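You operate a simulated robot arm through the tools that you are given. There is no shell and no other tool. Be economical: measure what you need, move in short steps, check, and stop when the job is done.

You are at the controls of a simulated robot arm. One attempt, no reset.

TASK
Halt the machine, turn the key off and brush the keyboard clean.
Fine: one press of halt, then the yellow key, both before the teal brush touches the keys; brush back on the mat.

It is judged by the outcome, as a careful person would: the job done as asked, and still so three seconds after it is handed in. It fails if anything else is knocked over, pushed out of place, dropped, spilled or broken.

THE ROBOT
A 6-joint arm with a two-finger parallel gripper, fixed in place. Base frame: the origin is at the foot of the arm, x ahead of it, y to its left, z up; the work surface is at about z = 855. Lengths are in mm, angles in rad, forces in N, time in s.
With the tool pointing down near the work surface it reaches from about 260 to 680 mm from the base axis. Its first joint turns from -1.152 to 1.152 rad. Payload 2.9 kg.
The tool frame sits at the grasp point between the pads (the TCP): z along the fingers, y along the line on which they close. The tips reach 30 mm beyond it. The gripper opens to 110 mm. The fingers are 20 mm wide and 10 mm thick; the gripper's body (48 by 112 mm) begins 55 mm behind the TCP.
Orientation is that of the tool frame in the base frame, as a unit quaternion [w, x, y, z]. With the fingers straight down and closing along the base's y, the tool's x points along the base's -x, its y along +y and its z along -z.

THE INTERFACE
- The arm moves only by the tool nudge_tool. Its arguments are lists of equal length, an entry for each row: "xyz": the shift along the tool's x, y, z in mm, a list of three; "dr": the turn, a rotation vector about the tool's x, y, z in rad, a list of three; "gripper": the finger opening in mm, from 0 to 110. In form: {"xyz": [[dx, dy, dz], ...], "dr": [[wx, wy, wz], ...], "gripper": [gripper, ...]}. A call has 1 to 12 rows; each row is the pose to reach, as a shift and turn from the pose commanded when the call began, along the tool's axes at that moment. Rows are played at 5 a second. More than 50 mm and 0.15 rad between two rows, or a gripper value outside its range, and nothing of the call is played. A pose out of reach is approached as far as the arm can. The call stops where the force on the tool passes 60 N (or 10 N more than at its start, if that is more) or the arm is blocked; 0.2 s more then pass. The fingers move at their own pace (about 108 mm/s each) and stop on an object; they squeeze with about 44 N. The grip force told is the motor's: it shows also when the fingers shut on nothing. Time passes only in rows, and 0.2 s behind the last, so rows that repeat a pose let the fingers close. It gives the time, the measured TCP pose, the force on the tool (base axes), the opening and the grip force at its end, in the units of the frame above (readings bear some noise), and new pictures: "views" is both (left out), scene, wrist or none.
- Cameras (640 x 400 px; columns grow to the right, rows downward): "scene" is fixed at [104.3, 439.9, 1387.2]; the picture's right is [-0.68, -0.73, 0.00], its down [-0.40, 0.38, -0.83] and it looks along [0.61, -0.57, -0.55] (base axes); focal length 214 px, centre (320, 200). "wrist" rides on the gripper at [-36, 0, -57] in the tool frame; the picture's right is [0.00, -1.00, 0.00], its down [0.97, 0.00, -0.24] and it looks along [0.24, 0.00, 0.97] (tool axes); focal length 218 px, centre (320, 200). There is no depth. A picture from a camera that has moved, and an enlarged one, comes with that camera's place and axes in the base frame and with its lens. The place of the scene camera against the robot may be out by one fixed shift of up to 18 mm in any direction.
- inspect(camera, box): a new picture of the part [left, top, right, bottom] of that camera's present view, enlarged. No time passes.
- job_done(): hands the job in; it is judged then, once.

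Work in short steps. Places have to be worked out from the pictures, the camera data and where the tool is seen: move nearer, look again, correct. Check each grasp and each placing, and mend what went wrong. You have 120 turns and 150 pictures in all, those below and enlarged ones among them. Open the gripper and draw the arm clear of the work before you hand the job in, unless the task says otherwise; then end with one line.

The tools are called after "Request:" as a command line: name --argument value ..., lists and objects as JSON in quotes. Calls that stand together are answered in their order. nudge_tool: Moves the arm, as the interface text tells. Its arguments: {"type":"object","properties":{"xyz":{"type":"array","items":{"type":"array","items":{"type":"number"}}},"dr":{"type":"array","items":{"type":"array","items":{"type":"number"}}},"gripper":{"type":"array","items":{"type":"number"}},"views":{"type":"string","enum":["both","scene","wrist","none"]}},"required":["xyz","dr","gripper"]} The other tools are called the same way: inspect (camera, box) takes an enlarged picture of a part of a camera's view; job_done () hands the job in.

At the start:

```text
clock: 0.0
position: [302.2, 93.8, 1313.4]
ee_rot: [0.001, 0.001, 1.0, 0.0]
ft_force: [-0.3, 0.7, -0.3]
opening: 110.1
grip_force: 0.1
```

scene: 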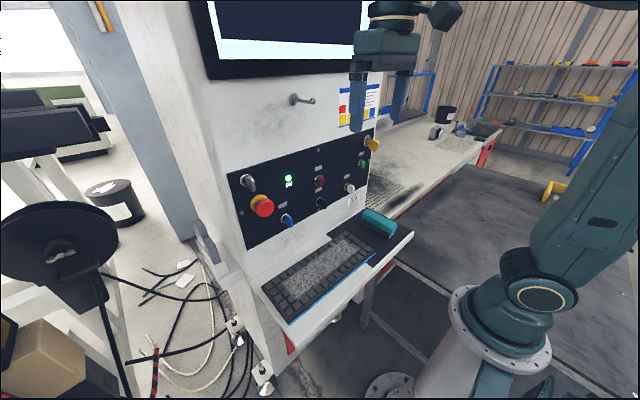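
wrist: 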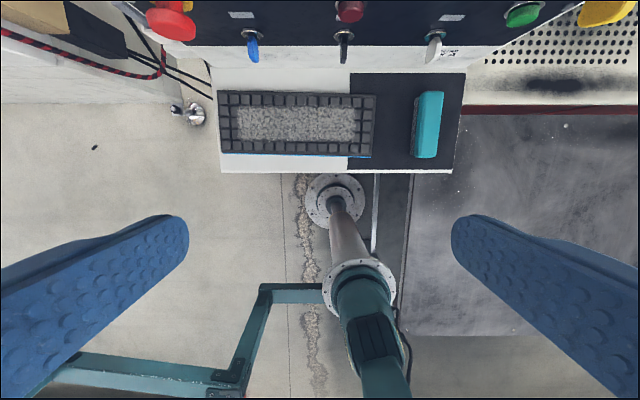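

I'll start by enlarging the control panel and the keyboard tray to identify the controls.

Request:
inspect --camera "scene" --box '[220, 120, 400, 240]'

Request:
inspect --camera "wrist" --box '[120, 0, 640, 180]'

```text
3.33 times, centred on (310, 180) of scene
camera zoom: at [104.3, 439.9, 1387.2], right [-0.68, -0.73, 0.0], down [-0.4, 0.38, -0.83], along [0.61, -0.57, -0.55], focal length 715 px, centre (353, 267)
```

zoom: 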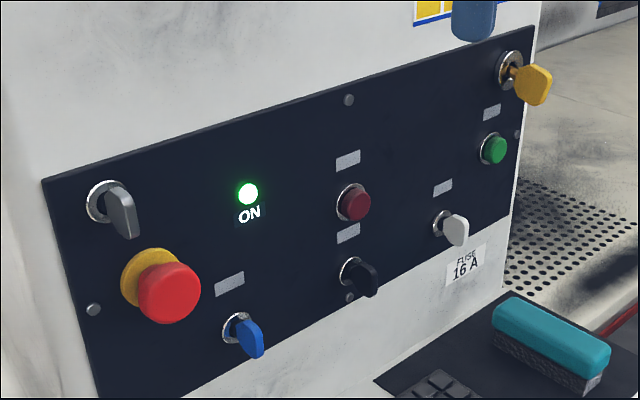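

```text
1.23 times, centred on (380, 90) of wrist
camera zoom: at [338.6, 94.0, 1372.1], right [0.0, -1.0, 0.0], down [-0.97, 0.0, 0.24], along [-0.24, 0.0, -0.97], focal length 269 px, centre (246, 335)
```

zoom: 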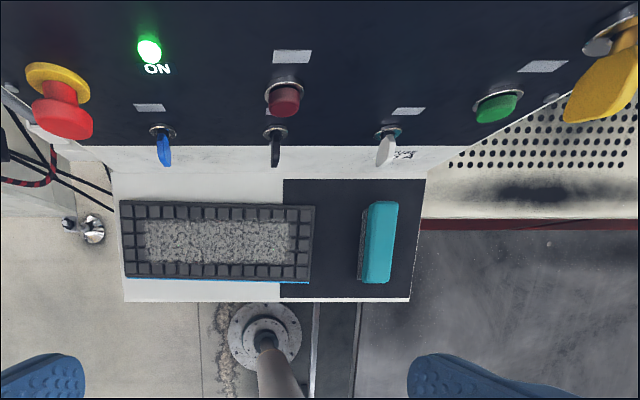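

The labels over the buttons need reading, so I'll zoom in further.

Request:
inspect --camera "scene" --box '[300, 155, 340, 195]'

Request:
inspect --camera "wrist" --box '[320, 0, 480, 60]'

```text
10.00 times, centred on (320, 175) of scene
camera zoom: at [104.3, 439.9, 1387.2], right [-0.68, -0.73, 0.0], down [-0.4, 0.38, -0.83], along [0.61, -0.57, -0.55], focal length 2145 px, centre (320, 450)
```

zoom: 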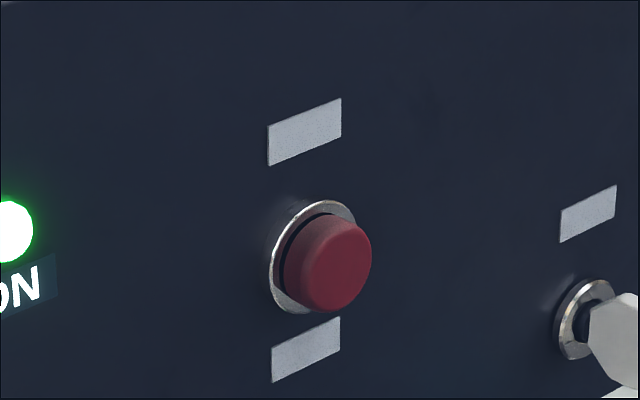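

```text
4.00 times, centred on (400, 30) of wrist
camera zoom: at [338.6, 94.0, 1372.1], right [0.0, -1.0, 0.0], down [-0.97, 0.0, 0.24], along [-0.24, 0.0, -0.97], focal length 873 px, centre (0, 880)
```

zoom: 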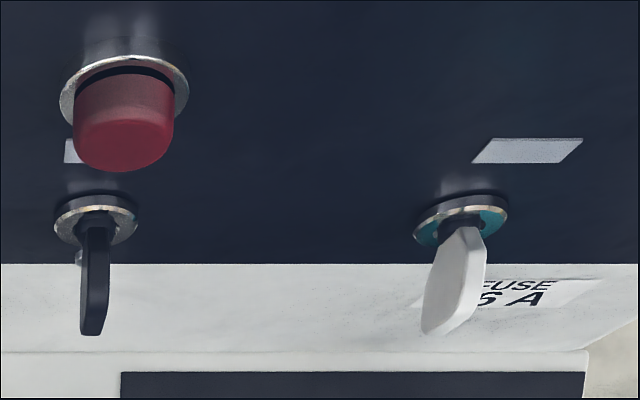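

The small labels are blank, but there's an instruction-looking sticker above the panel, partly behind the fingers. I'll look at it.

Request:
inspect --camera "scene" --box '[330, 75, 394, 139]'

Request:
inspect --camera "scene" --box '[190, 0, 380, 120]'

```text
6.25 times, centred on (362, 107) of scene
camera zoom: at [104.3, 439.9, 1387.2], right [-0.68, -0.73, 0.0], down [-0.4, 0.38, -0.83], along [0.61, -0.57, -0.55], focal length 1340 px, centre (58, 781)
```

zoom: 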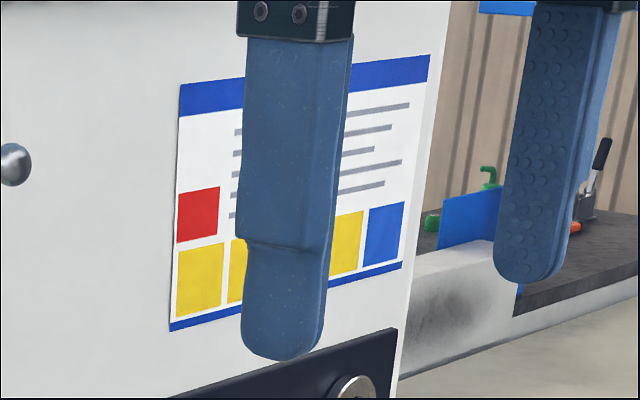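

```text
3.33 times, centred on (285, 60) of scene
camera zoom: at [104.3, 439.9, 1387.2], right [-0.68, -0.73, 0.0], down [-0.4, 0.38, -0.83], along [0.61, -0.57, -0.55], focal length 715 px, centre (437, 667)
```

zoom: 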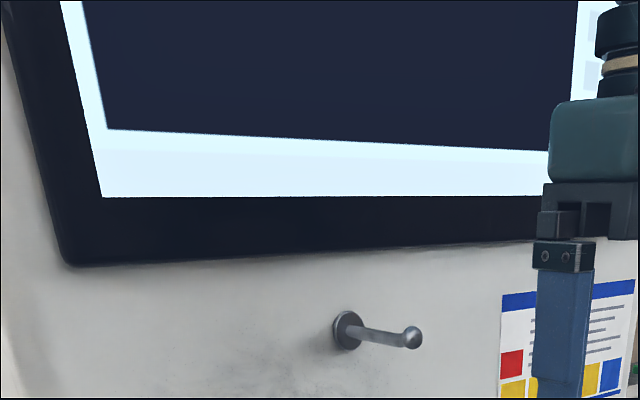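

I can't read any text, so I'll tilt the gripper forward by about 0.75 rad and lower it a little. The wrist camera should then see the panel and screen face-on.

Request:
nudge_tool --xyz '[[0, 0, 20], [0, 0, 40], [0, 0, 60], [0, 0, 80], [0, 0, 100]]' --dr '[[0, -0.15, 0], [0, -0.3, 0], [0, -0.45, 0], [0, -0.6, 0], [0, -0.75, 0]]' --gripper '[110, 110, 110, 110, 110]'

```text
clock: 1.2
position: [304.2, 93.8, 1214.2]
ee_rot: [0.367, 0.0, 0.93, -0.001]
ft_force: [-0.5, 0.2, -0.9]
opening: 110.1
grip_force: 0.0
out of reach, approached as far as the arm can: row 1, 2, 3
camera wrist: at [290.1, 93.6, 1280.8], right [0.0, -1.0, 0.0], down [-0.87, 0.0, -0.49], along [0.49, 0.0, -0.87], focal length 218 px, centre (320, 200)
```

scene: 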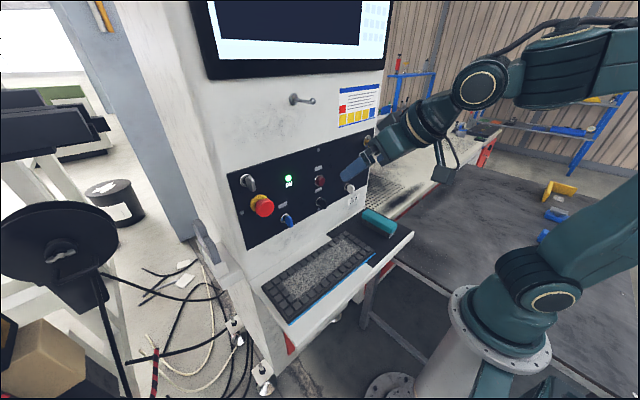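
wrist: 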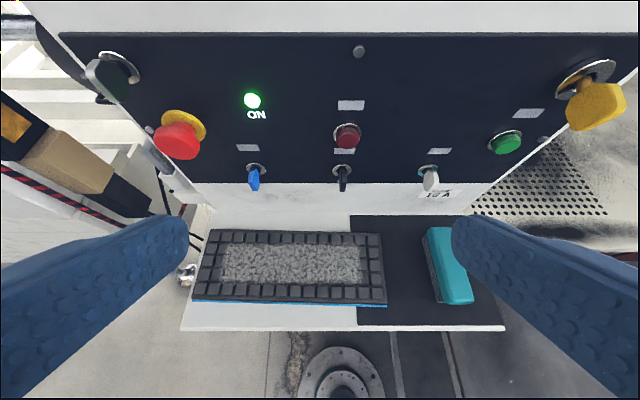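

I triangulated the panel: it's a vertical face at x≈492. The red button is at about y=60, z=1084, and the yellow key at about y=-155, z=1160. I'll tilt further to see the screen and panel squarely.

Request:
nudge_tool --xyz '[[0, 0, -10], [0, 0, -20], [0, 0, -30], [0, 0, -40], [0, 0, -50]]' --dr '[[0, -0.15, 0], [0, -0.3, 0], [0, -0.45, 0], [0, -0.6, 0], [0, -0.75, 0]]' --gripper '[110, 110, 110, 110, 110]'

```text
clock: 2.4
position: [312.3, 100.2, 1277.1]
ee_rot: [0.682, -0.001, 0.731, 0.0]
ft_force: [0.7, 0.7, -0.2]
opening: 110.0
grip_force: 0.1
out of reach, approached as far as the arm can: row 3, 4, 5
camera wrist: at [257.2, 101.0, 1318.3], right [0.0, -1.0, 0.0], down [-0.31, 0.0, -0.95], along [0.95, 0.0, -0.31], focal length 218 px, centre (320, 200)
```

scene: 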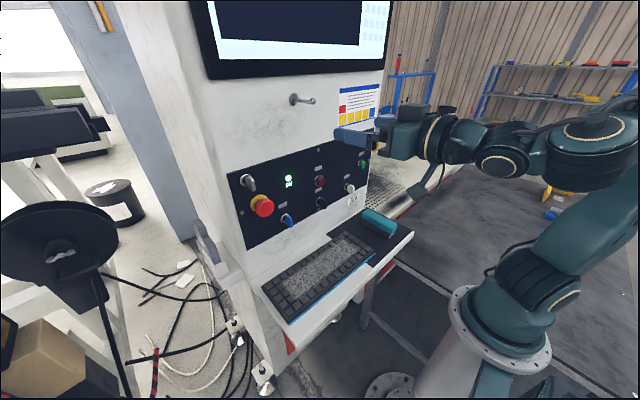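
wrist: 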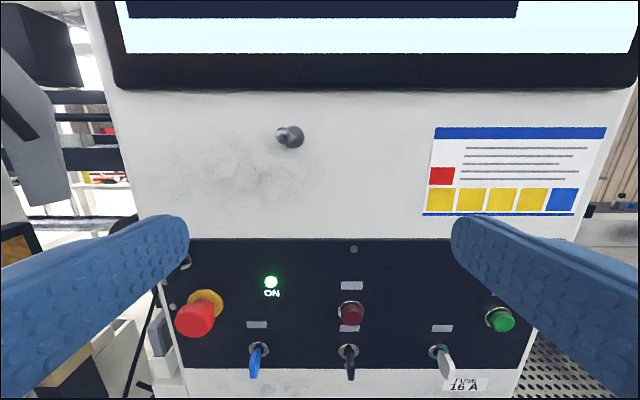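

The red flat push button, paired with the green start, is the normal halt; the mushroom is the emergency stop. I'll close the fingers, level the tool and come down to a standoff in front of the red button, then check the pose.

Request:
nudge_tool --xyz '[[30, -7, 20], [60, -14, 40], [90, -21, 60], [120, -28, 80], [140, -34, 90], [140, -34, 90]]' --dr '[[0, -0.02, 0], [0, -0.04, 0], [0, -0.07, 0], [0, -0.07, 0], [0, -0.07, 0], [0, -0.07, 0]]' --gripper '[80, 40, 0, 0, 0, 0]'

```text
clock: 3.8
position: [430.7, 79.9, 1150.9]
ee_rot: [0.707, 0.0, 0.708, 0.001]
ft_force: [0.8, 0.2, -0.1]
opening: 0.0
grip_force: 37.7
out of reach, approached as far as the arm can: row 1, 2, 3, 4, 5, 6
camera wrist: at [375.1, 79.6, 1187.5], right [0.0, -1.0, 0.0], down [-0.24, 0.0, -0.97], along [0.97, 0.0, -0.24], focal length 218 px, centre (320, 200)
```

scene: 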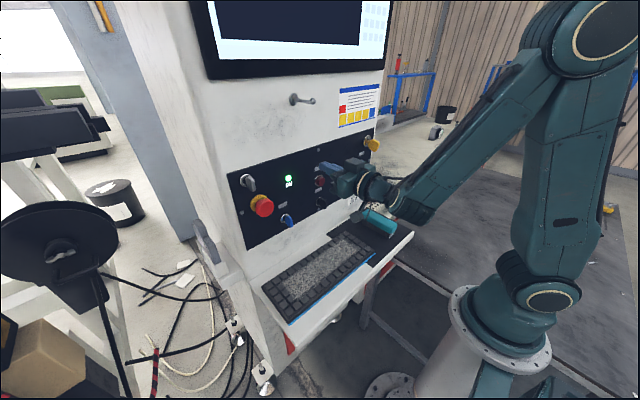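
wrist: 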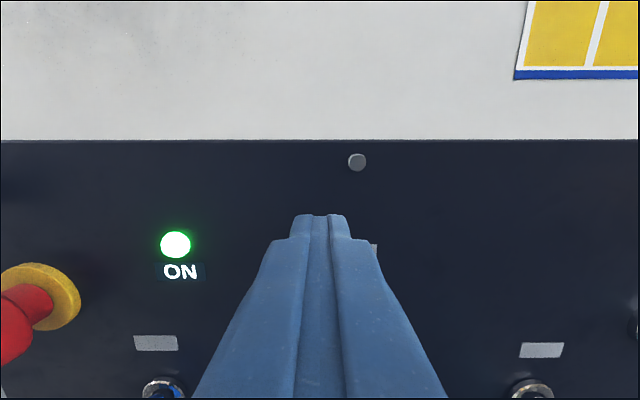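

The arm has an inner reach limit with the tool level: TCP x is about 430, and the readings sit off the command. I'll make a small diagnostic step to see which pose shifts are taken from. The fingers face blank panel, so this is safe.

Request:
nudge_tool --xyz '[[-10, 0, 10]]' --dr '[[0, 0, 0]]' --gripper '[0]' --views "none"

```text
clock: 4.2
position: [441.8, 79.4, 1161.3]
ee_rot: [0.707, -0.001, 0.707, 0.0]
ft_force: [0.0, -0.8, 0.4]
opening: 0.0
grip_force: 37.7
```

Shifts are taken from the reached pose, good. The button cap front should be near x≈480 and the tips are at 471, so I'll move down and sideways to y≈60, z≈1083 while backing off 4 mm.

Request:
nudge_tool --xyz '[[26, -7, -4], [52, -14, -4], [78, -20, -4], [78, -20, -4]]' --dr '[[0, 0, 0], [0, 0, 0], [0, 0, 0], [0, 0, 0]]' --gripper '[0, 0, 0, 0]'

```text
clock: 5.2
position: [452.8, 68.1, 1105.4]
ee_rot: [0.708, -0.006, 0.706, 0.006]
ft_force: [-2.2, 28.9, 33.4]
opening: 0.2
grip_force: 38.1
out of reach, approached as far as the arm can: row 2, 3, 4
camera wrist: at [396.7, 66.0, 1142.8], right [0.02, -1.0, 0.0], down [-0.24, 0.0, -0.97], along [0.97, 0.01, -0.24], focal length 218 px, centre (320, 200)
```

scene: 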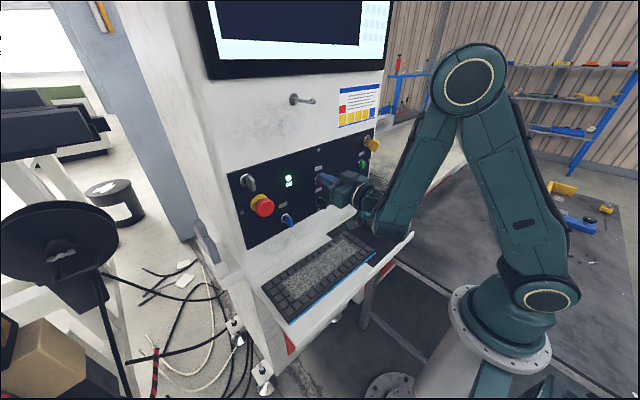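
wrist: 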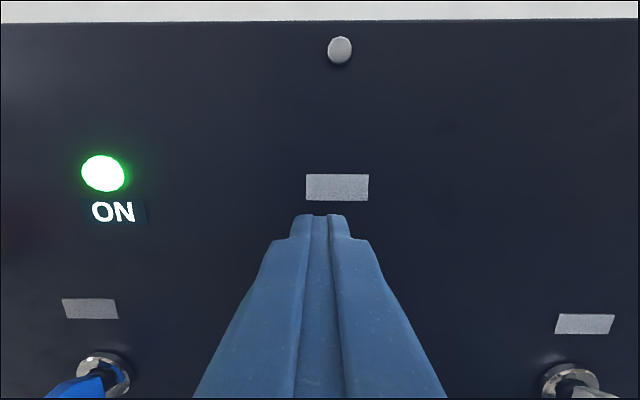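

The limit pushed the arm outward and the fingertip is bearing on the button's rim from above; the lamp is still ON. I'll lift off straight up, then back away with a downward tilt so the pose is in reach.

Request:
nudge_tool --xyz '[[-20, 4, 0], [-50, 8, 0], [-80, 8, 0]]' --dr '[[0, 0, 0], [0, 0, 0], [0, 0, 0]]' --gripper '[0, 0, 0]' --views "none"

```text
clock: 6.0
position: [453.7, 69.8, 1181.9]
ee_rot: [0.706, 0.0, 0.708, 0.0]
ft_force: [0.3, -0.4, -0.8]
opening: 0.2
grip_force: 37.3
```

Free again with zero force. Now I'll tilt down by 0.6 rad while backing away.

Request:
nudge_tool --xyz '[[0, 0, -15], [0, 0, -30], [0, 0, -45], [0, 0, -60], [0, 0, -60]]' --dr '[[0, 0.15, 0], [0, 0.3, 0], [0, 0.45, 0], [0, 0.6, 0], [0, 0.6, 0]]' --gripper '[0, 0, 0, 0, 0]'

```text
clock: 7.2
position: [393.4, 70.4, 1183.7]
ee_rot: [0.466, 0.0, 0.885, 0.0]
ft_force: [-0.2, 0.0, 0.4]
opening: 0.0
grip_force: 38.0
camera wrist: at [366.1, 69.8, 1245.1], right [0.0, -1.0, 0.0], down [-0.75, 0.0, -0.66], along [0.66, 0.0, -0.75], focal length 218 px, centre (320, 200)
```

scene: 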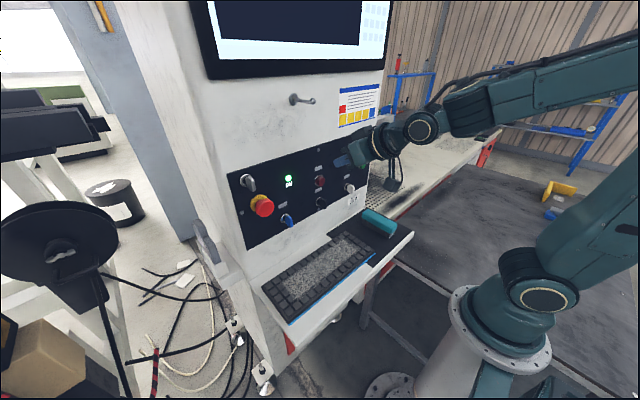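
wrist: 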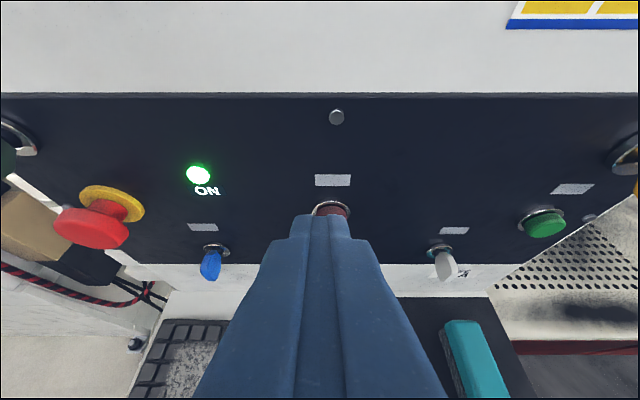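

The tilted pose is well within reach, and the red button sits at about (492, 59, 1086). I'll bring the fingertip's leading corner to roughly 20 mm in front of it.

Request:
nudge_tool --xyz '[[18, -4, 27], [36, -8, 54], [53, -11.4, 81], [53, -11.4, 81]]' --dr '[[0, 0, 0], [0, 0, 0], [0, 0, 0], [0, 0, 0]]' --gripper '[0, 0, 0, 0]'

Request:
inspect --camera "scene" --box '[280, 140, 380, 220]'

```text
clock: 8.2
position: [430.8, 59.8, 1091.5]
ee_rot: [0.467, 0.0, 0.884, 0.0]
ft_force: [-0.1, -0.7, 0.3]
opening: 0.0
grip_force: 37.5
camera wrist: at [403.4, 58.4, 1155.0], right [0.0, -1.0, 0.0], down [-0.75, 0.0, -0.67], along [0.67, 0.0, -0.75], focal length 218 px, centre (320, 200)
```

scene: 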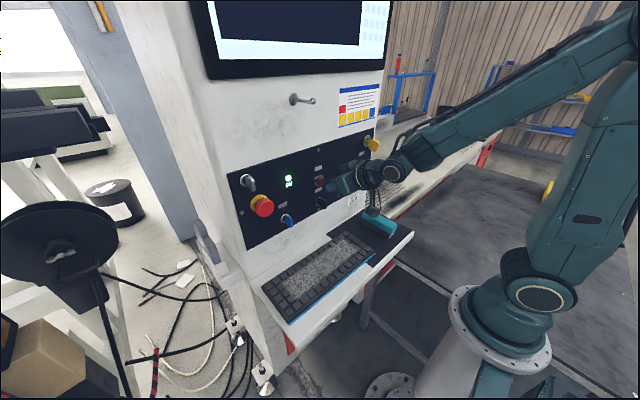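
wrist: 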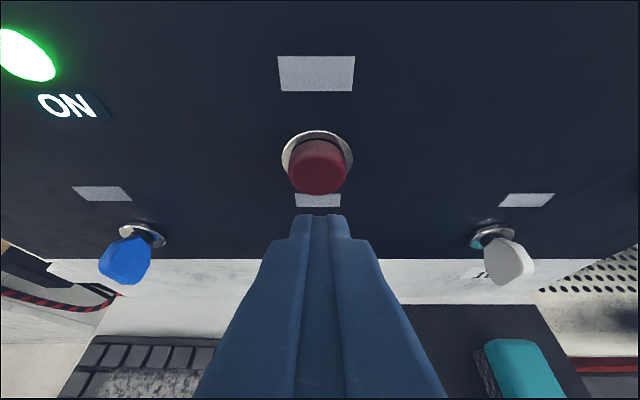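

```text
5.00 times, centred on (330, 180) of scene
camera zoom: at [104.3, 439.9, 1387.2], right [-0.68, -0.73, 0.0], down [-0.4, 0.38, -0.83], along [0.61, -0.57, -0.55], focal length 1072 px, centre (270, 300)
```

zoom: 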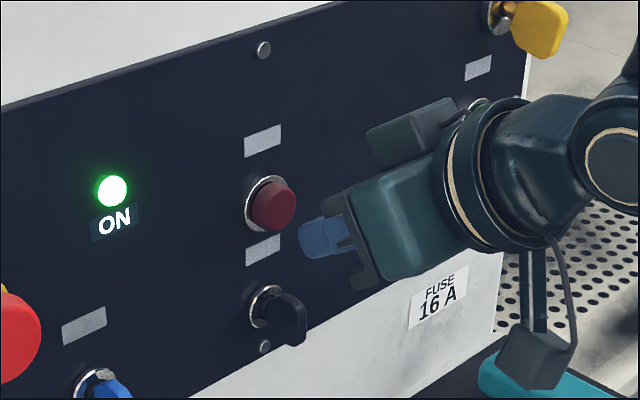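

The cap centre is at about y=59.5, z=1087, straight ahead and about 4 mm above the tip corner. I'll raise 4 mm and advance along x in small steps until it makes contact.

Request:
nudge_tool --xyz '[[-3.3, 0, -2.3], [-8.9, 0, 6], [-11.7, 0, 10.1], [-13.4, 0, 12.6]]' --dr '[[0, 0, 0], [0, 0, 0], [0, 0, 0], [0, 0, 0]]' --gripper '[0, 0, 0, 0]' --views "wrist"

```text
clock: 9.2
position: [447.8, 58.8, 1096.8]
ee_rot: [0.467, -0.001, 0.884, 0.0]
ft_force: [-0.9, 0.0, 0.6]
opening: 0.3
grip_force: 37.7
camera wrist: at [421.4, 58.5, 1159.1], right [0.0, -1.0, 0.0], down [-0.75, 0.0, -0.67], along [0.67, 0.0, -0.75], focal length 218 px, centre (320, 200)
```

wrist: 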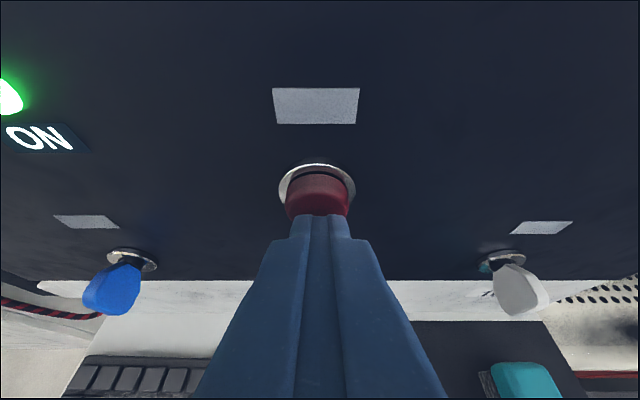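

The fingertip is just about at the cap. I'll press in gradually.

Request:
nudge_tool --xyz '[[-1.7, 0, 2.5], [-2.8, 0, 4.1], [-4, 0, 5.8], [-5.1, 0, 7.4]]' --dr '[[0, 0, 0], [0, 0, 0], [0, 0, 0], [0, 0, 0]]' --gripper '[0, 0, 0, 0]' --views "wrist"

```text
clock: 10.2
position: [456.1, 59.2, 1094.7]
ee_rot: [0.467, 0.0, 0.884, 0.0]
ft_force: [-21.6, 1.7, 6.2]
opening: 0.0
grip_force: 37.8
camera wrist: at [429.2, 58.5, 1159.1], right [0.0, -1.0, 0.0], down [-0.75, 0.0, -0.66], along [0.66, 0.0, -0.75], focal length 218 px, centre (320, 200)
```

wrist: 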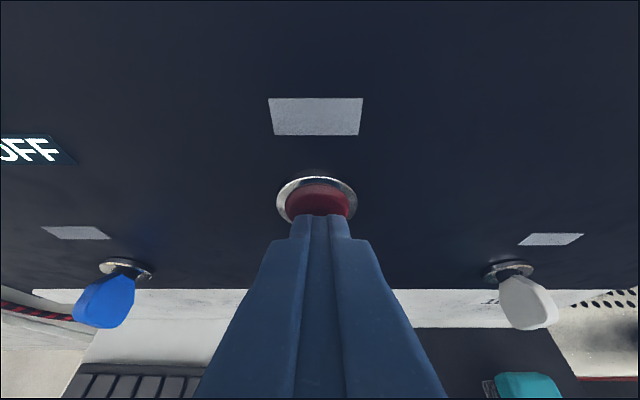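

The indicator now says OFF, so the press registered. I'll withdraw straight back, then rise and shift right towards the yellow key.

Request:
nudge_tool --xyz '[[11, 0, -16.5], [34, 0, -49.5], [10, -40, -75], [-15, -80, -95], [-40, -120, -115], [-40, -165, -115]]' --dr '[[0, 0, 0], [0, 0, 0], [0, 0, 0], [0, 0, 0], [0, 0, 0], [0, 0, 0]]' --gripper '[0, 0, 0, 0, 0, 0]'

Request:
inspect --camera "scene" --box '[260, 110, 400, 220]'

```text
refused: row 3 steps farther than a row can; nothing moved
```

```text
3.64 times, centred on (330, 165) of scene
camera zoom: at [103.5, 439.9, 1387.3], right [-0.68, -0.73, 0.0], down [-0.4, 0.38, -0.83], along [0.61, -0.57, -0.55], focal length 780 px, centre (284, 327)
```

zoom: 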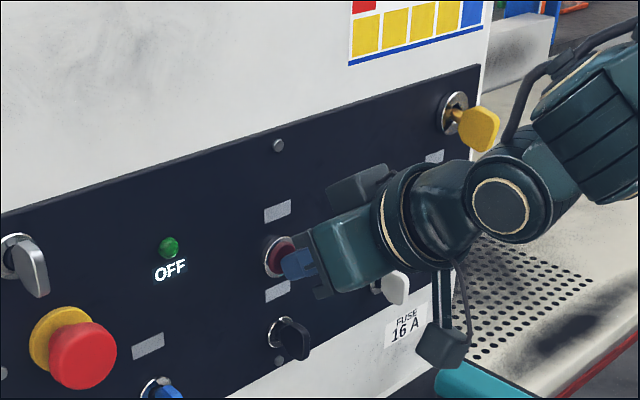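

The row steps were too long, so I'm repeating the move in smaller ones.

Request:
nudge_tool --xyz '[[11, 0, -16.5], [34, 0, -49.5], [18, -25, -70], [2, -55, -90], [-14, -85, -110], [-20, -120, -118], [-20, -155, -118]]' --dr '[[0, 0, 0], [0, 0, 0], [0, 0, 0], [0, 0, 0], [0, 0, 0], [0, 0, 0], [0, 0, 0]]' --gripper '[0, 0, 0, 0, 0, 0, 0]'

```text
clock: 11.8
position: [371.4, -96.5, 1180.1]
ee_rot: [0.466, -0.001, 0.885, 0.0]
ft_force: [0.6, 0.2, 0.5]
opening: 0.0
grip_force: 37.8
camera wrist: at [344.3, -96.2, 1243.1], right [0.0, -1.0, 0.0], down [-0.75, 0.0, -0.67], along [0.67, 0.0, -0.75], focal length 218 px, centre (320, 200)
```

scene: 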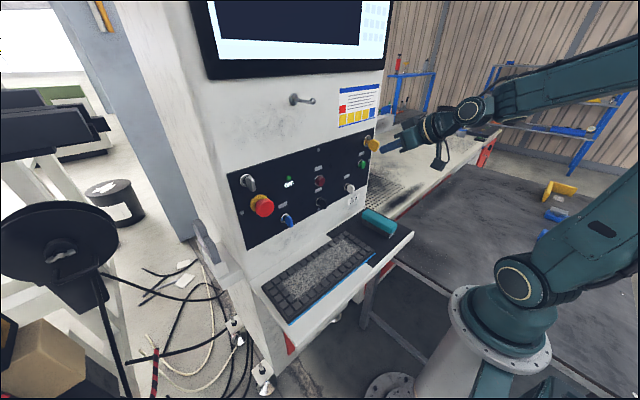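
wrist: 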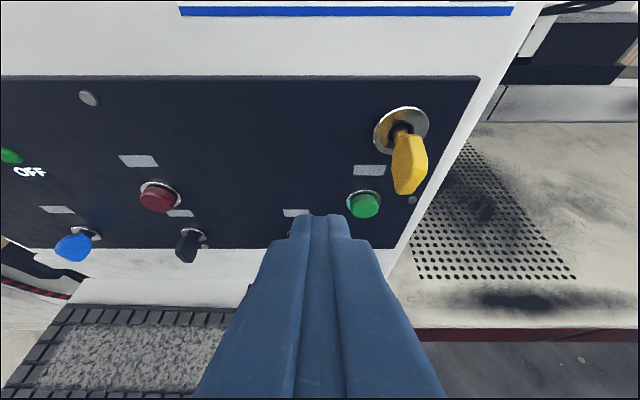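

Request:
inspect --camera "wrist" --box '[340, 80, 460, 230]'

Request:
inspect --camera "scene" --box '[350, 120, 400, 170]'

```text
2.67 times, centred on (400, 155) of wrist
camera zoom: at [344.3, -96.2, 1243.1], right [0.0, -1.0, 0.0], down [-0.75, 0.0, -0.67], along [0.67, 0.0, -0.75], focal length 582 px, centre (107, 320)
```

zoom: 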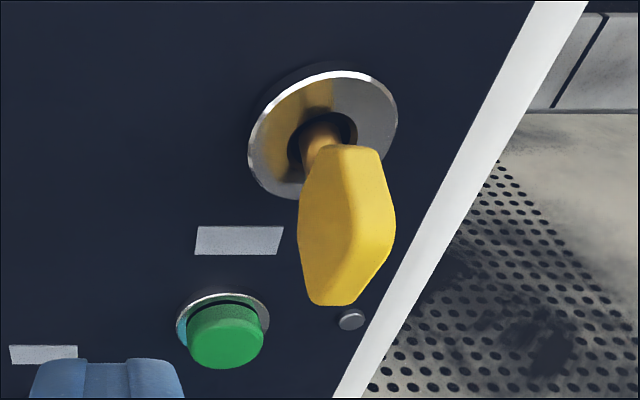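

```text
8.00 times, centred on (375, 145) of scene
camera zoom: at [104.3, 439.9, 1387.3], right [-0.68, -0.73, 0.0], down [-0.4, 0.38, -0.83], along [0.61, -0.57, -0.55], focal length 1716 px, centre (-120, 640)
```

zoom: 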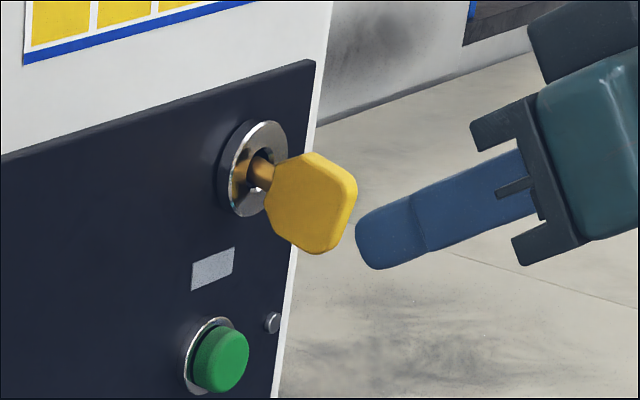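

The ring of the yellow key is at about (492, -155, 1158), with the bow towards me, centred at about (459, -155, 1150). It looks near vertical. I'll level the tool in front of it for a head-on view before grasping.

Request:
nudge_tool --xyz '[[-10, -15, 4], [-18, -30, 8], [-27, -45, 12], [-36, -58, 16], [-36, -58, 16]]' --dr '[[0, -0.15, 0], [0, -0.3, 0], [0, -0.45, 0], [0, -0.6, 0], [0, -0.6, 0]]' --gripper '[20, 60, 60, 60, 60]'

Request:
inspect --camera "wrist" --box '[200, 140, 440, 290]'

```text
clock: 13.0
position: [405.3, -153.9, 1199.8]
ee_rot: [0.708, 0.0, 0.706, 0.0]
ft_force: [-0.6, -0.2, -0.2]
opening: 59.7
grip_force: 0.1
camera wrist: at [347.5, -154.8, 1237.2], right [0.0, -1.0, 0.0], down [-0.24, 0.0, -0.97], along [0.97, 0.0, -0.24], focal length 218 px, centre (320, 200)
```

scene: 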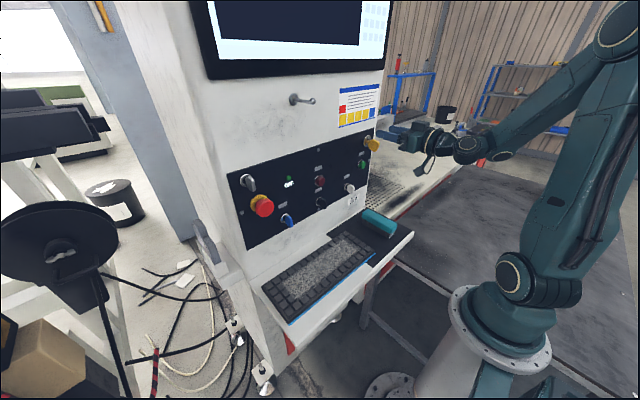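
wrist: 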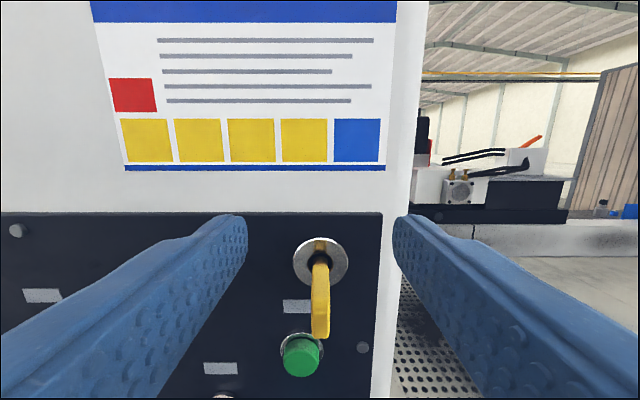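

```text
2.67 times, centred on (320, 215) of wrist
camera zoom: at [347.5, -154.8, 1237.2], right [0.0, -1.0, 0.0], down [-0.24, 0.0, -0.97], along [0.97, 0.0, -0.24], focal length 582 px, centre (320, 160)
```

zoom: 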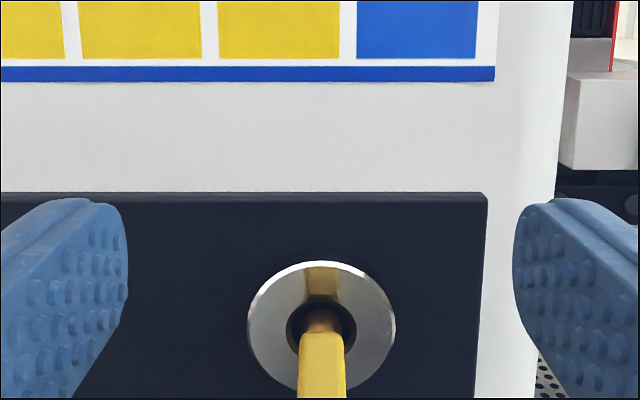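

The key bow is a vertical plate about 7 mm thick at y≈-155. I'll look closer for markings showing which way is off.

Request:
inspect --camera "wrist" --box '[280, 225, 360, 345]'

Request:
inspect --camera "scene" --box '[362, 130, 386, 154]'

```text
3.33 times, centred on (320, 285) of wrist
camera zoom: at [347.5, -154.8, 1237.2], right [0.0, -1.0, 0.0], down [-0.24, 0.0, -0.97], along [0.97, 0.0, -0.24], focal length 728 px, centre (320, -83)
```

zoom: 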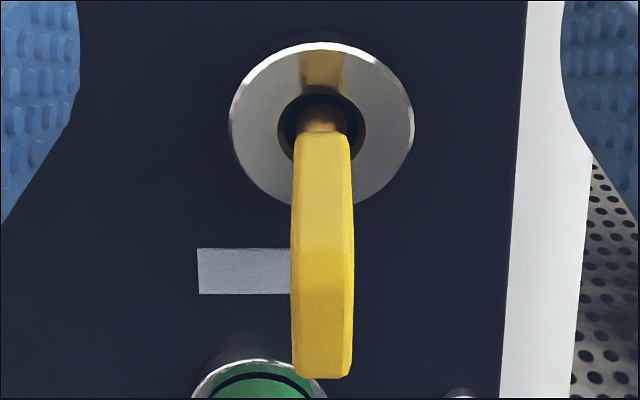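

```text
16.00 times, centred on (374, 142) of scene
camera zoom: at [104.3, 439.9, 1387.2], right [-0.68, -0.73, 0.0], down [-0.4, 0.38, -0.83], along [0.61, -0.57, -0.55], focal length 3432 px, centre (-544, 1128)
```

zoom: 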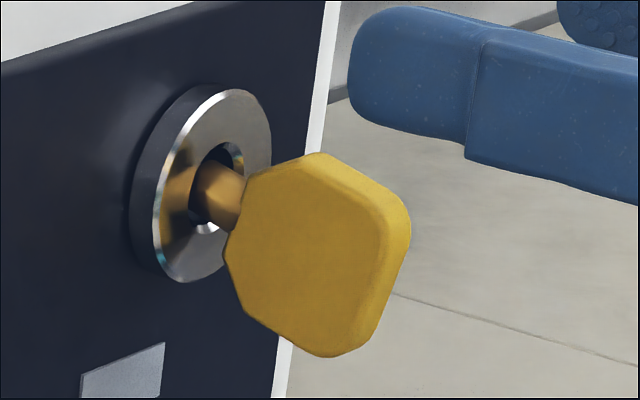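

There are no markings. The convention is to turn counter-clockwise for off; I'll test gently and let resistance tell. First I'll straddle the bow with the fingers, TCP on the key axis at about (448, -155, 1155).

Request:
nudge_tool --xyz '[[15, -1, 14], [30, -1, 28], [45, -1, 43], [45, -1, 43]]' --dr '[[0, 0, 0], [0, 0, 0], [0, 0, 0], [0, 0, 0]]' --gripper '[60, 60, 60, 60]'

Request:
inspect --camera "scene" --box '[350, 120, 400, 170]'

```text
clock: 14.0
position: [447.8, -155.4, 1154.4]
ee_rot: [0.707, 0.0, 0.707, 0.0]
ft_force: [-0.5, -0.2, 0.7]
opening: 59.9
grip_force: 0.1
camera wrist: at [390.0, -155.7, 1191.8], right [0.0, -1.0, 0.0], down [-0.24, 0.0, -0.97], along [0.97, 0.0, -0.24], focal length 218 px, centre (320, 200)
```

scene: 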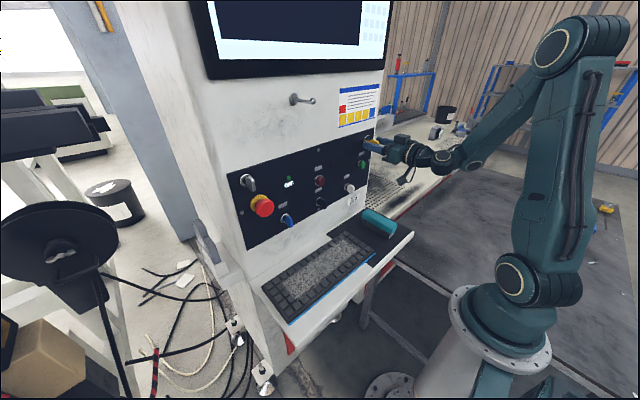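
wrist: 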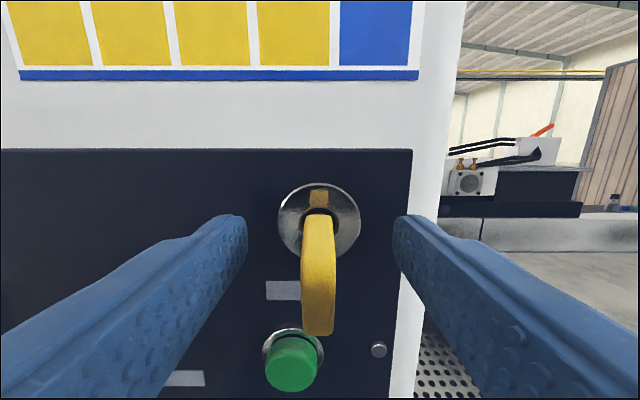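

```text
8.00 times, centred on (375, 145) of scene
camera zoom: at [104.3, 439.9, 1387.2], right [-0.68, -0.73, 0.0], down [-0.4, 0.38, -0.83], along [0.61, -0.57, -0.55], focal length 1716 px, centre (-120, 640)
```

zoom: 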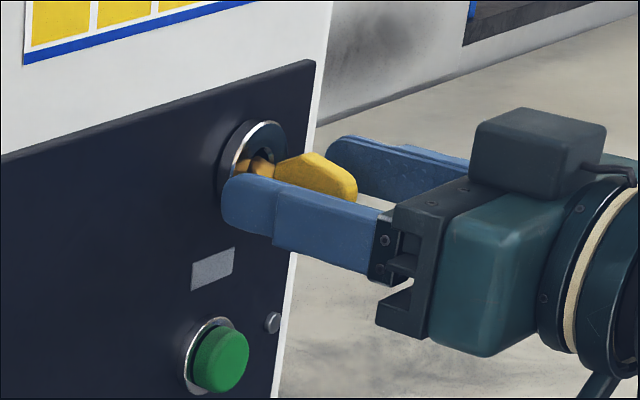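

Fingers straddle the bow, centred. I'll close on it.

Request:
nudge_tool --xyz '[[0, 0, 0], [0, 0, 0], [0, 0, 0]]' --dr '[[0, 0, 0], [0, 0, 0], [0, 0, 0]]' --gripper '[20, 0, 0]' --views "wrist"

```text
clock: 14.8
position: [447.7, -155.3, 1156.5]
ee_rot: [0.707, 0.0, 0.707, 0.0]
ft_force: [0.7, 1.7, 0.0]
opening: 9.0
grip_force: 43.7
camera wrist: at [389.8, -155.4, 1191.9], right [0.0, -1.0, 0.0], down [-0.24, 0.0, -0.97], along [0.97, 0.0, -0.24], focal length 218 px, centre (320, 200)
```

wrist: 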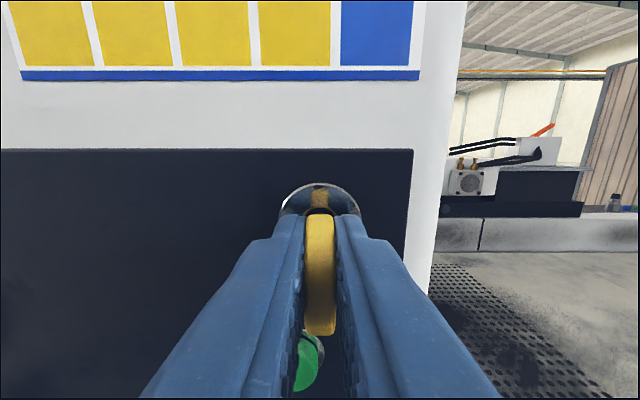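

Gripped at 9 mm. I'll try a small counter-clockwise turn and read the reaction.

Request:
nudge_tool --xyz '[[0, 0, 0], [0, 0, 0]]' --dr '[[0, 0, -0.1], [0, 0, -0.2]]' --gripper '[0, 0]' --views "wrist"

```text
clock: 15.4
position: [447.6, -155.1, 1155.0]
ee_rot: [0.703, -0.071, 0.704, -0.071]
ft_force: [-10.7, 2.0, -2.0]
opening: 9.1
grip_force: 43.8
camera wrist: at [389.9, -148.1, 1191.3], right [0.0, -0.98, 0.2], down [-0.24, -0.19, -0.95], along [0.97, -0.05, -0.24], focal length 218 px, centre (320, 200)
```

wrist: 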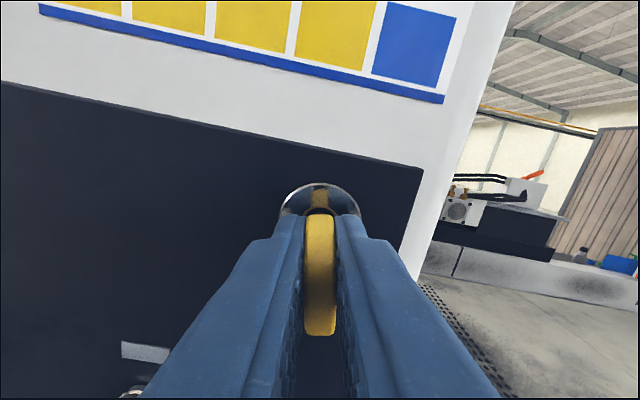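

The key turns along with the fingers with little resistance. I'll continue counter-clockwise.

Request:
nudge_tool --xyz '[[0, 0, 0], [0, 0, 0], [0, 0, 0], [0, 0, 0]]' --dr '[[0, 0, -0.14], [0, 0, -0.28], [0, 0, -0.42], [0, 0, -0.56]]' --gripper '[0, 0, 0, 0]'

Request:
inspect --camera "scene" --box '[350, 120, 400, 170]'

```text
clock: 16.4
position: [447.8, -155.1, 1155.0]
ee_rot: [0.656, -0.264, 0.657, -0.263]
ft_force: [-17.0, 6.0, -3.2]
opening: 8.8
grip_force: 44.4
camera wrist: at [389.9, -130.5, 1182.1], right [0.0, -0.72, 0.69], down [-0.24, -0.67, -0.7], along [0.97, -0.17, -0.17], focal length 218 px, centre (320, 200)
```

scene: 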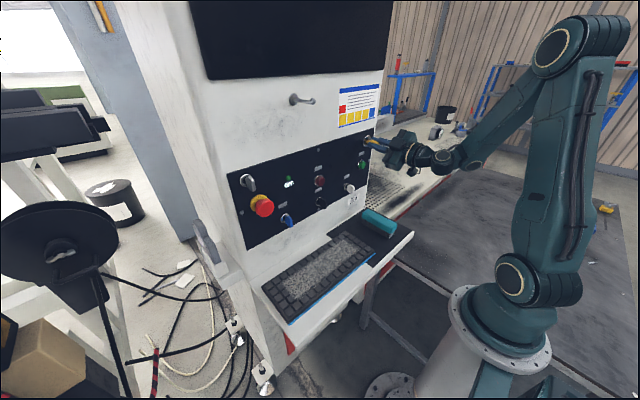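
wrist: 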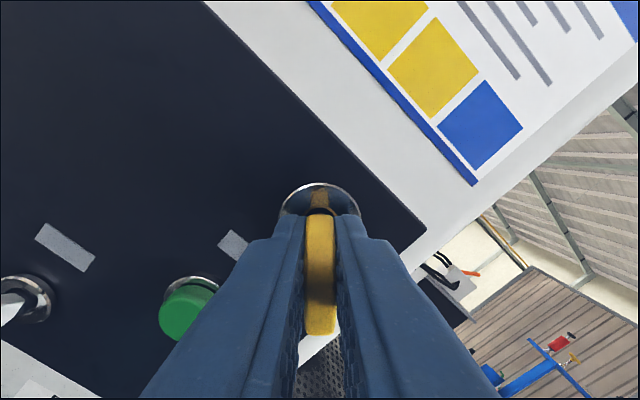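

```text
8.00 times, centred on (375, 145) of scene
camera zoom: at [103.8, 440.0, 1387.2], right [-0.68, -0.73, 0.0], down [-0.4, 0.38, -0.83], along [0.61, -0.57, -0.55], focal length 1716 px, centre (-120, 640)
```

zoom: 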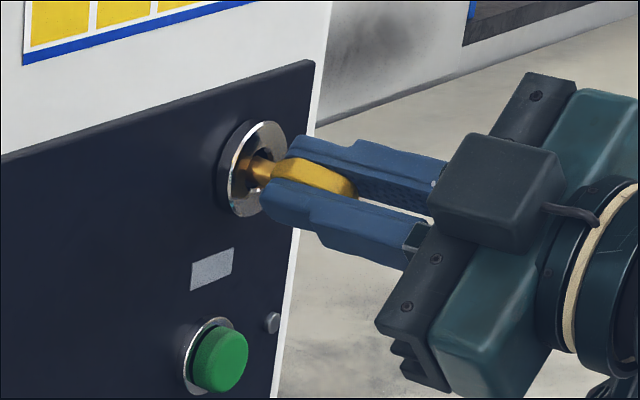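

The screen has gone black, so counter-clockwise is off. I'll continue toward the quarter-turn stop.

Request:
nudge_tool --xyz '[[0, 0, 0], [0, 0, 0], [0, 0, 0], [0, 0, 0], [0, 0, 0], [0, 0, 0]]' --dr '[[0, 0, -0.14], [0, 0, -0.28], [0, 0, -0.42], [0, 0, -0.56], [0, 0, -0.7], [0, 0, -0.8]]' --gripper '[0, 0, 0, 0, 0, 0]'

Request:
inspect --camera "scene" --box '[350, 120, 400, 170]'

```text
clock: 17.8
position: [446.6, -153.6, 1154.7]
ee_rot: [0.502, -0.498, 0.502, -0.498]
ft_force: [-22.8, 8.1, -6.5]
opening: 9.0
grip_force: 43.6
camera wrist: at [390.0, -119.3, 1156.4], right [0.0, -0.01, 1.0], down [-0.24, -0.97, -0.01], along [0.97, -0.24, 0.0], focal length 218 px, centre (320, 200)
```

scene: 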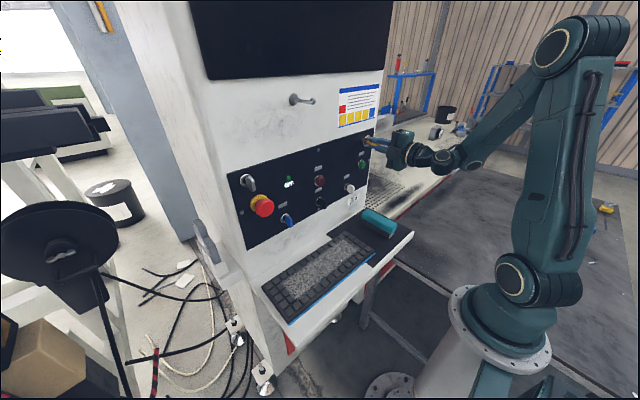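
wrist: 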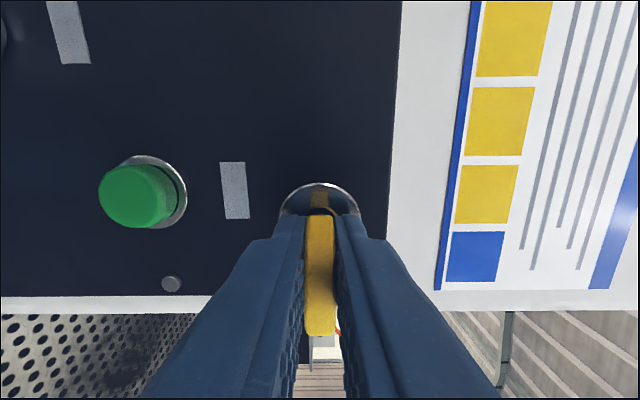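

```text
8.00 times, centred on (375, 145) of scene
camera zoom: at [103.7, 440.1, 1387.2], right [-0.68, -0.73, 0.0], down [-0.4, 0.38, -0.83], along [0.61, -0.57, -0.55], focal length 1716 px, centre (-120, 640)
```

zoom: 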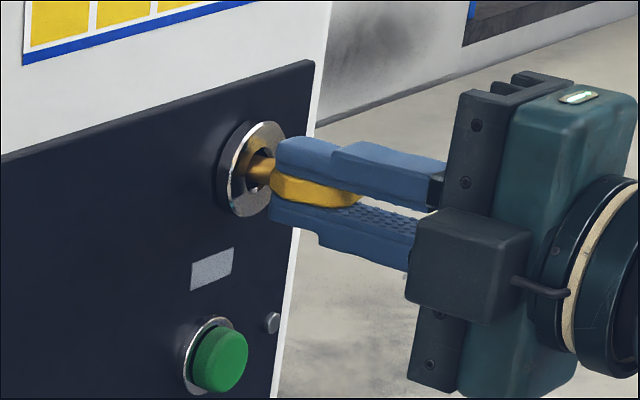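

The key is a quarter turn round, the screen is black and the key sits horizontal. I'll release it and back straight off.

Request:
nudge_tool --xyz '[[0, 0, 0], [0, 0, 0], [0, 0, -20], [0, 0, -30]]' --dr '[[0, 0, 0], [0, 0, 0], [0, 0, 0], [0, 0, 0]]' --gripper '[40, 50, 50, 50]'

Request:
inspect --camera "scene" --box '[350, 120, 400, 170]'

```text
clock: 18.8
position: [417.2, -155.4, 1155.4]
ee_rot: [0.502, -0.497, 0.503, -0.498]
ft_force: [-0.4, -1.7, 0.2]
opening: 49.9
grip_force: 0.1
camera wrist: at [360.1, -119.8, 1156.7], right [0.0, -0.01, 1.0], down [-0.24, -0.97, -0.01], along [0.97, -0.24, 0.0], focal length 218 px, centre (320, 200)
```

scene: 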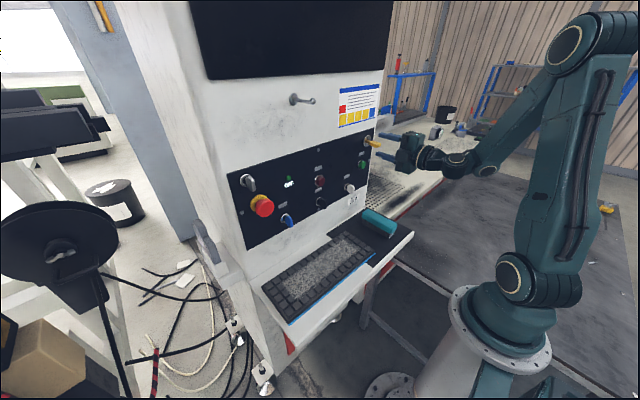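
wrist: 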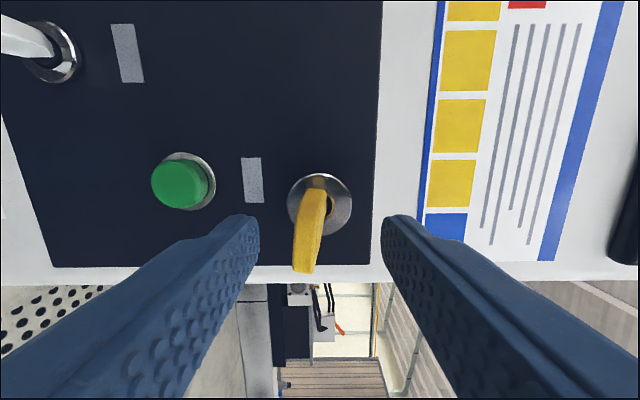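

```text
8.00 times, centred on (375, 145) of scene
camera zoom: at [104.3, 439.9, 1387.2], right [-0.68, -0.73, 0.0], down [-0.4, 0.38, -0.83], along [0.61, -0.57, -0.55], focal length 1716 px, centre (-120, 640)
```

zoom: 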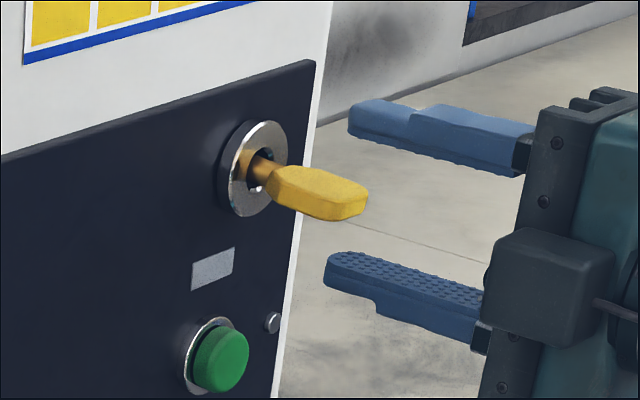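

The key stays put and the screen stays black. Next I'll rise while untwisting the wrist, then point the tool down over the brush.

Request:
nudge_tool --xyz '[[0, -10, -3], [0, -20, 0], [0, -30, 0], [0, -40, 0], [0, -50, 0], [0, -60, 0], [0, -70, 0], [0, -80, 0], [0, -90, 0], [0, -100, 0], [0, -110, 0]]' --dr '[[0, 0, 0.14], [0, 0, 0.28], [0, 0, 0.42], [0, 0, 0.56], [0, 0, 0.7], [0, 0, 0.85], [0, 0, 0.99], [0, 0, 1.13], [0, 0, 1.27], [0, 0, 1.42], [0, 0, 1.56]]' --gripper '[60, 80, 80, 80, 80, 80, 80, 80, 80, 80, 80]' --views "none"

```text
clock: 21.2
position: [417.6, -156.6, 1263.5]
ee_rot: [0.707, 0.0, 0.707, 0.001]
ft_force: [0.2, 0.7, 0.2]
opening: 80.3
grip_force: 0.0
```

Now I'm pitching the tool to straight down, moving to about (372, -140, 1180).

Request:
nudge_tool --xyz '[[0, 2, -8], [0, 4, -16], [0, 6, -24], [10, 8, -32], [20, 10, -40], [30, 12, -45], [40, 14, -45], [50, 16, -45], [60, 16, -45], [70, 16, -45], [80, 16, -45]]' --dr '[[0, 0.14, 0], [0, 0.28, 0], [0, 0.42, 0], [0, 0.57, 0], [0, 0.71, 0], [0, 0.85, 0], [0, 1.0, 0], [0, 1.14, 0], [0, 1.28, 0], [0, 1.43, 0], [0, 1.571, 0]]' --gripper '[80, 80, 80, 80, 80, 80, 80, 80, 80, 80, 80]'

```text
clock: 23.6
position: [373.7, -140.5, 1184.5]
ee_rot: [-0.001, 0.0, 1.0, 0.0]
ft_force: [0.3, 0.6, -0.7]
opening: 79.9
grip_force: 0.0
camera wrist: at [409.2, -140.5, 1243.1], right [0.0, -1.0, 0.0], down [-0.97, 0.0, 0.24], along [-0.24, 0.0, -0.97], focal length 218 px, centre (320, 200)
```

scene: 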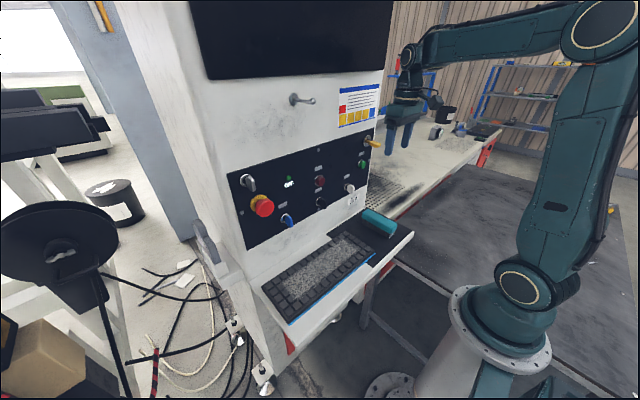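
wrist: 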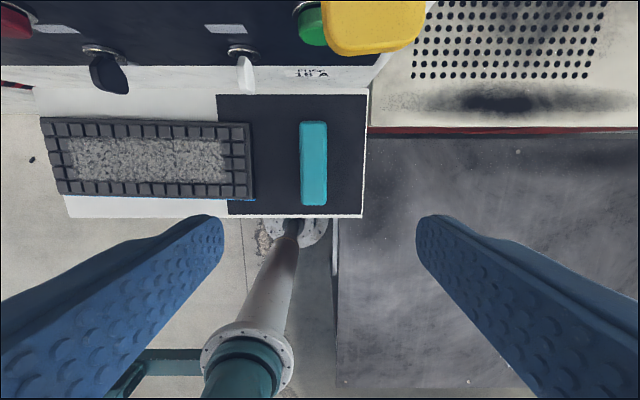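

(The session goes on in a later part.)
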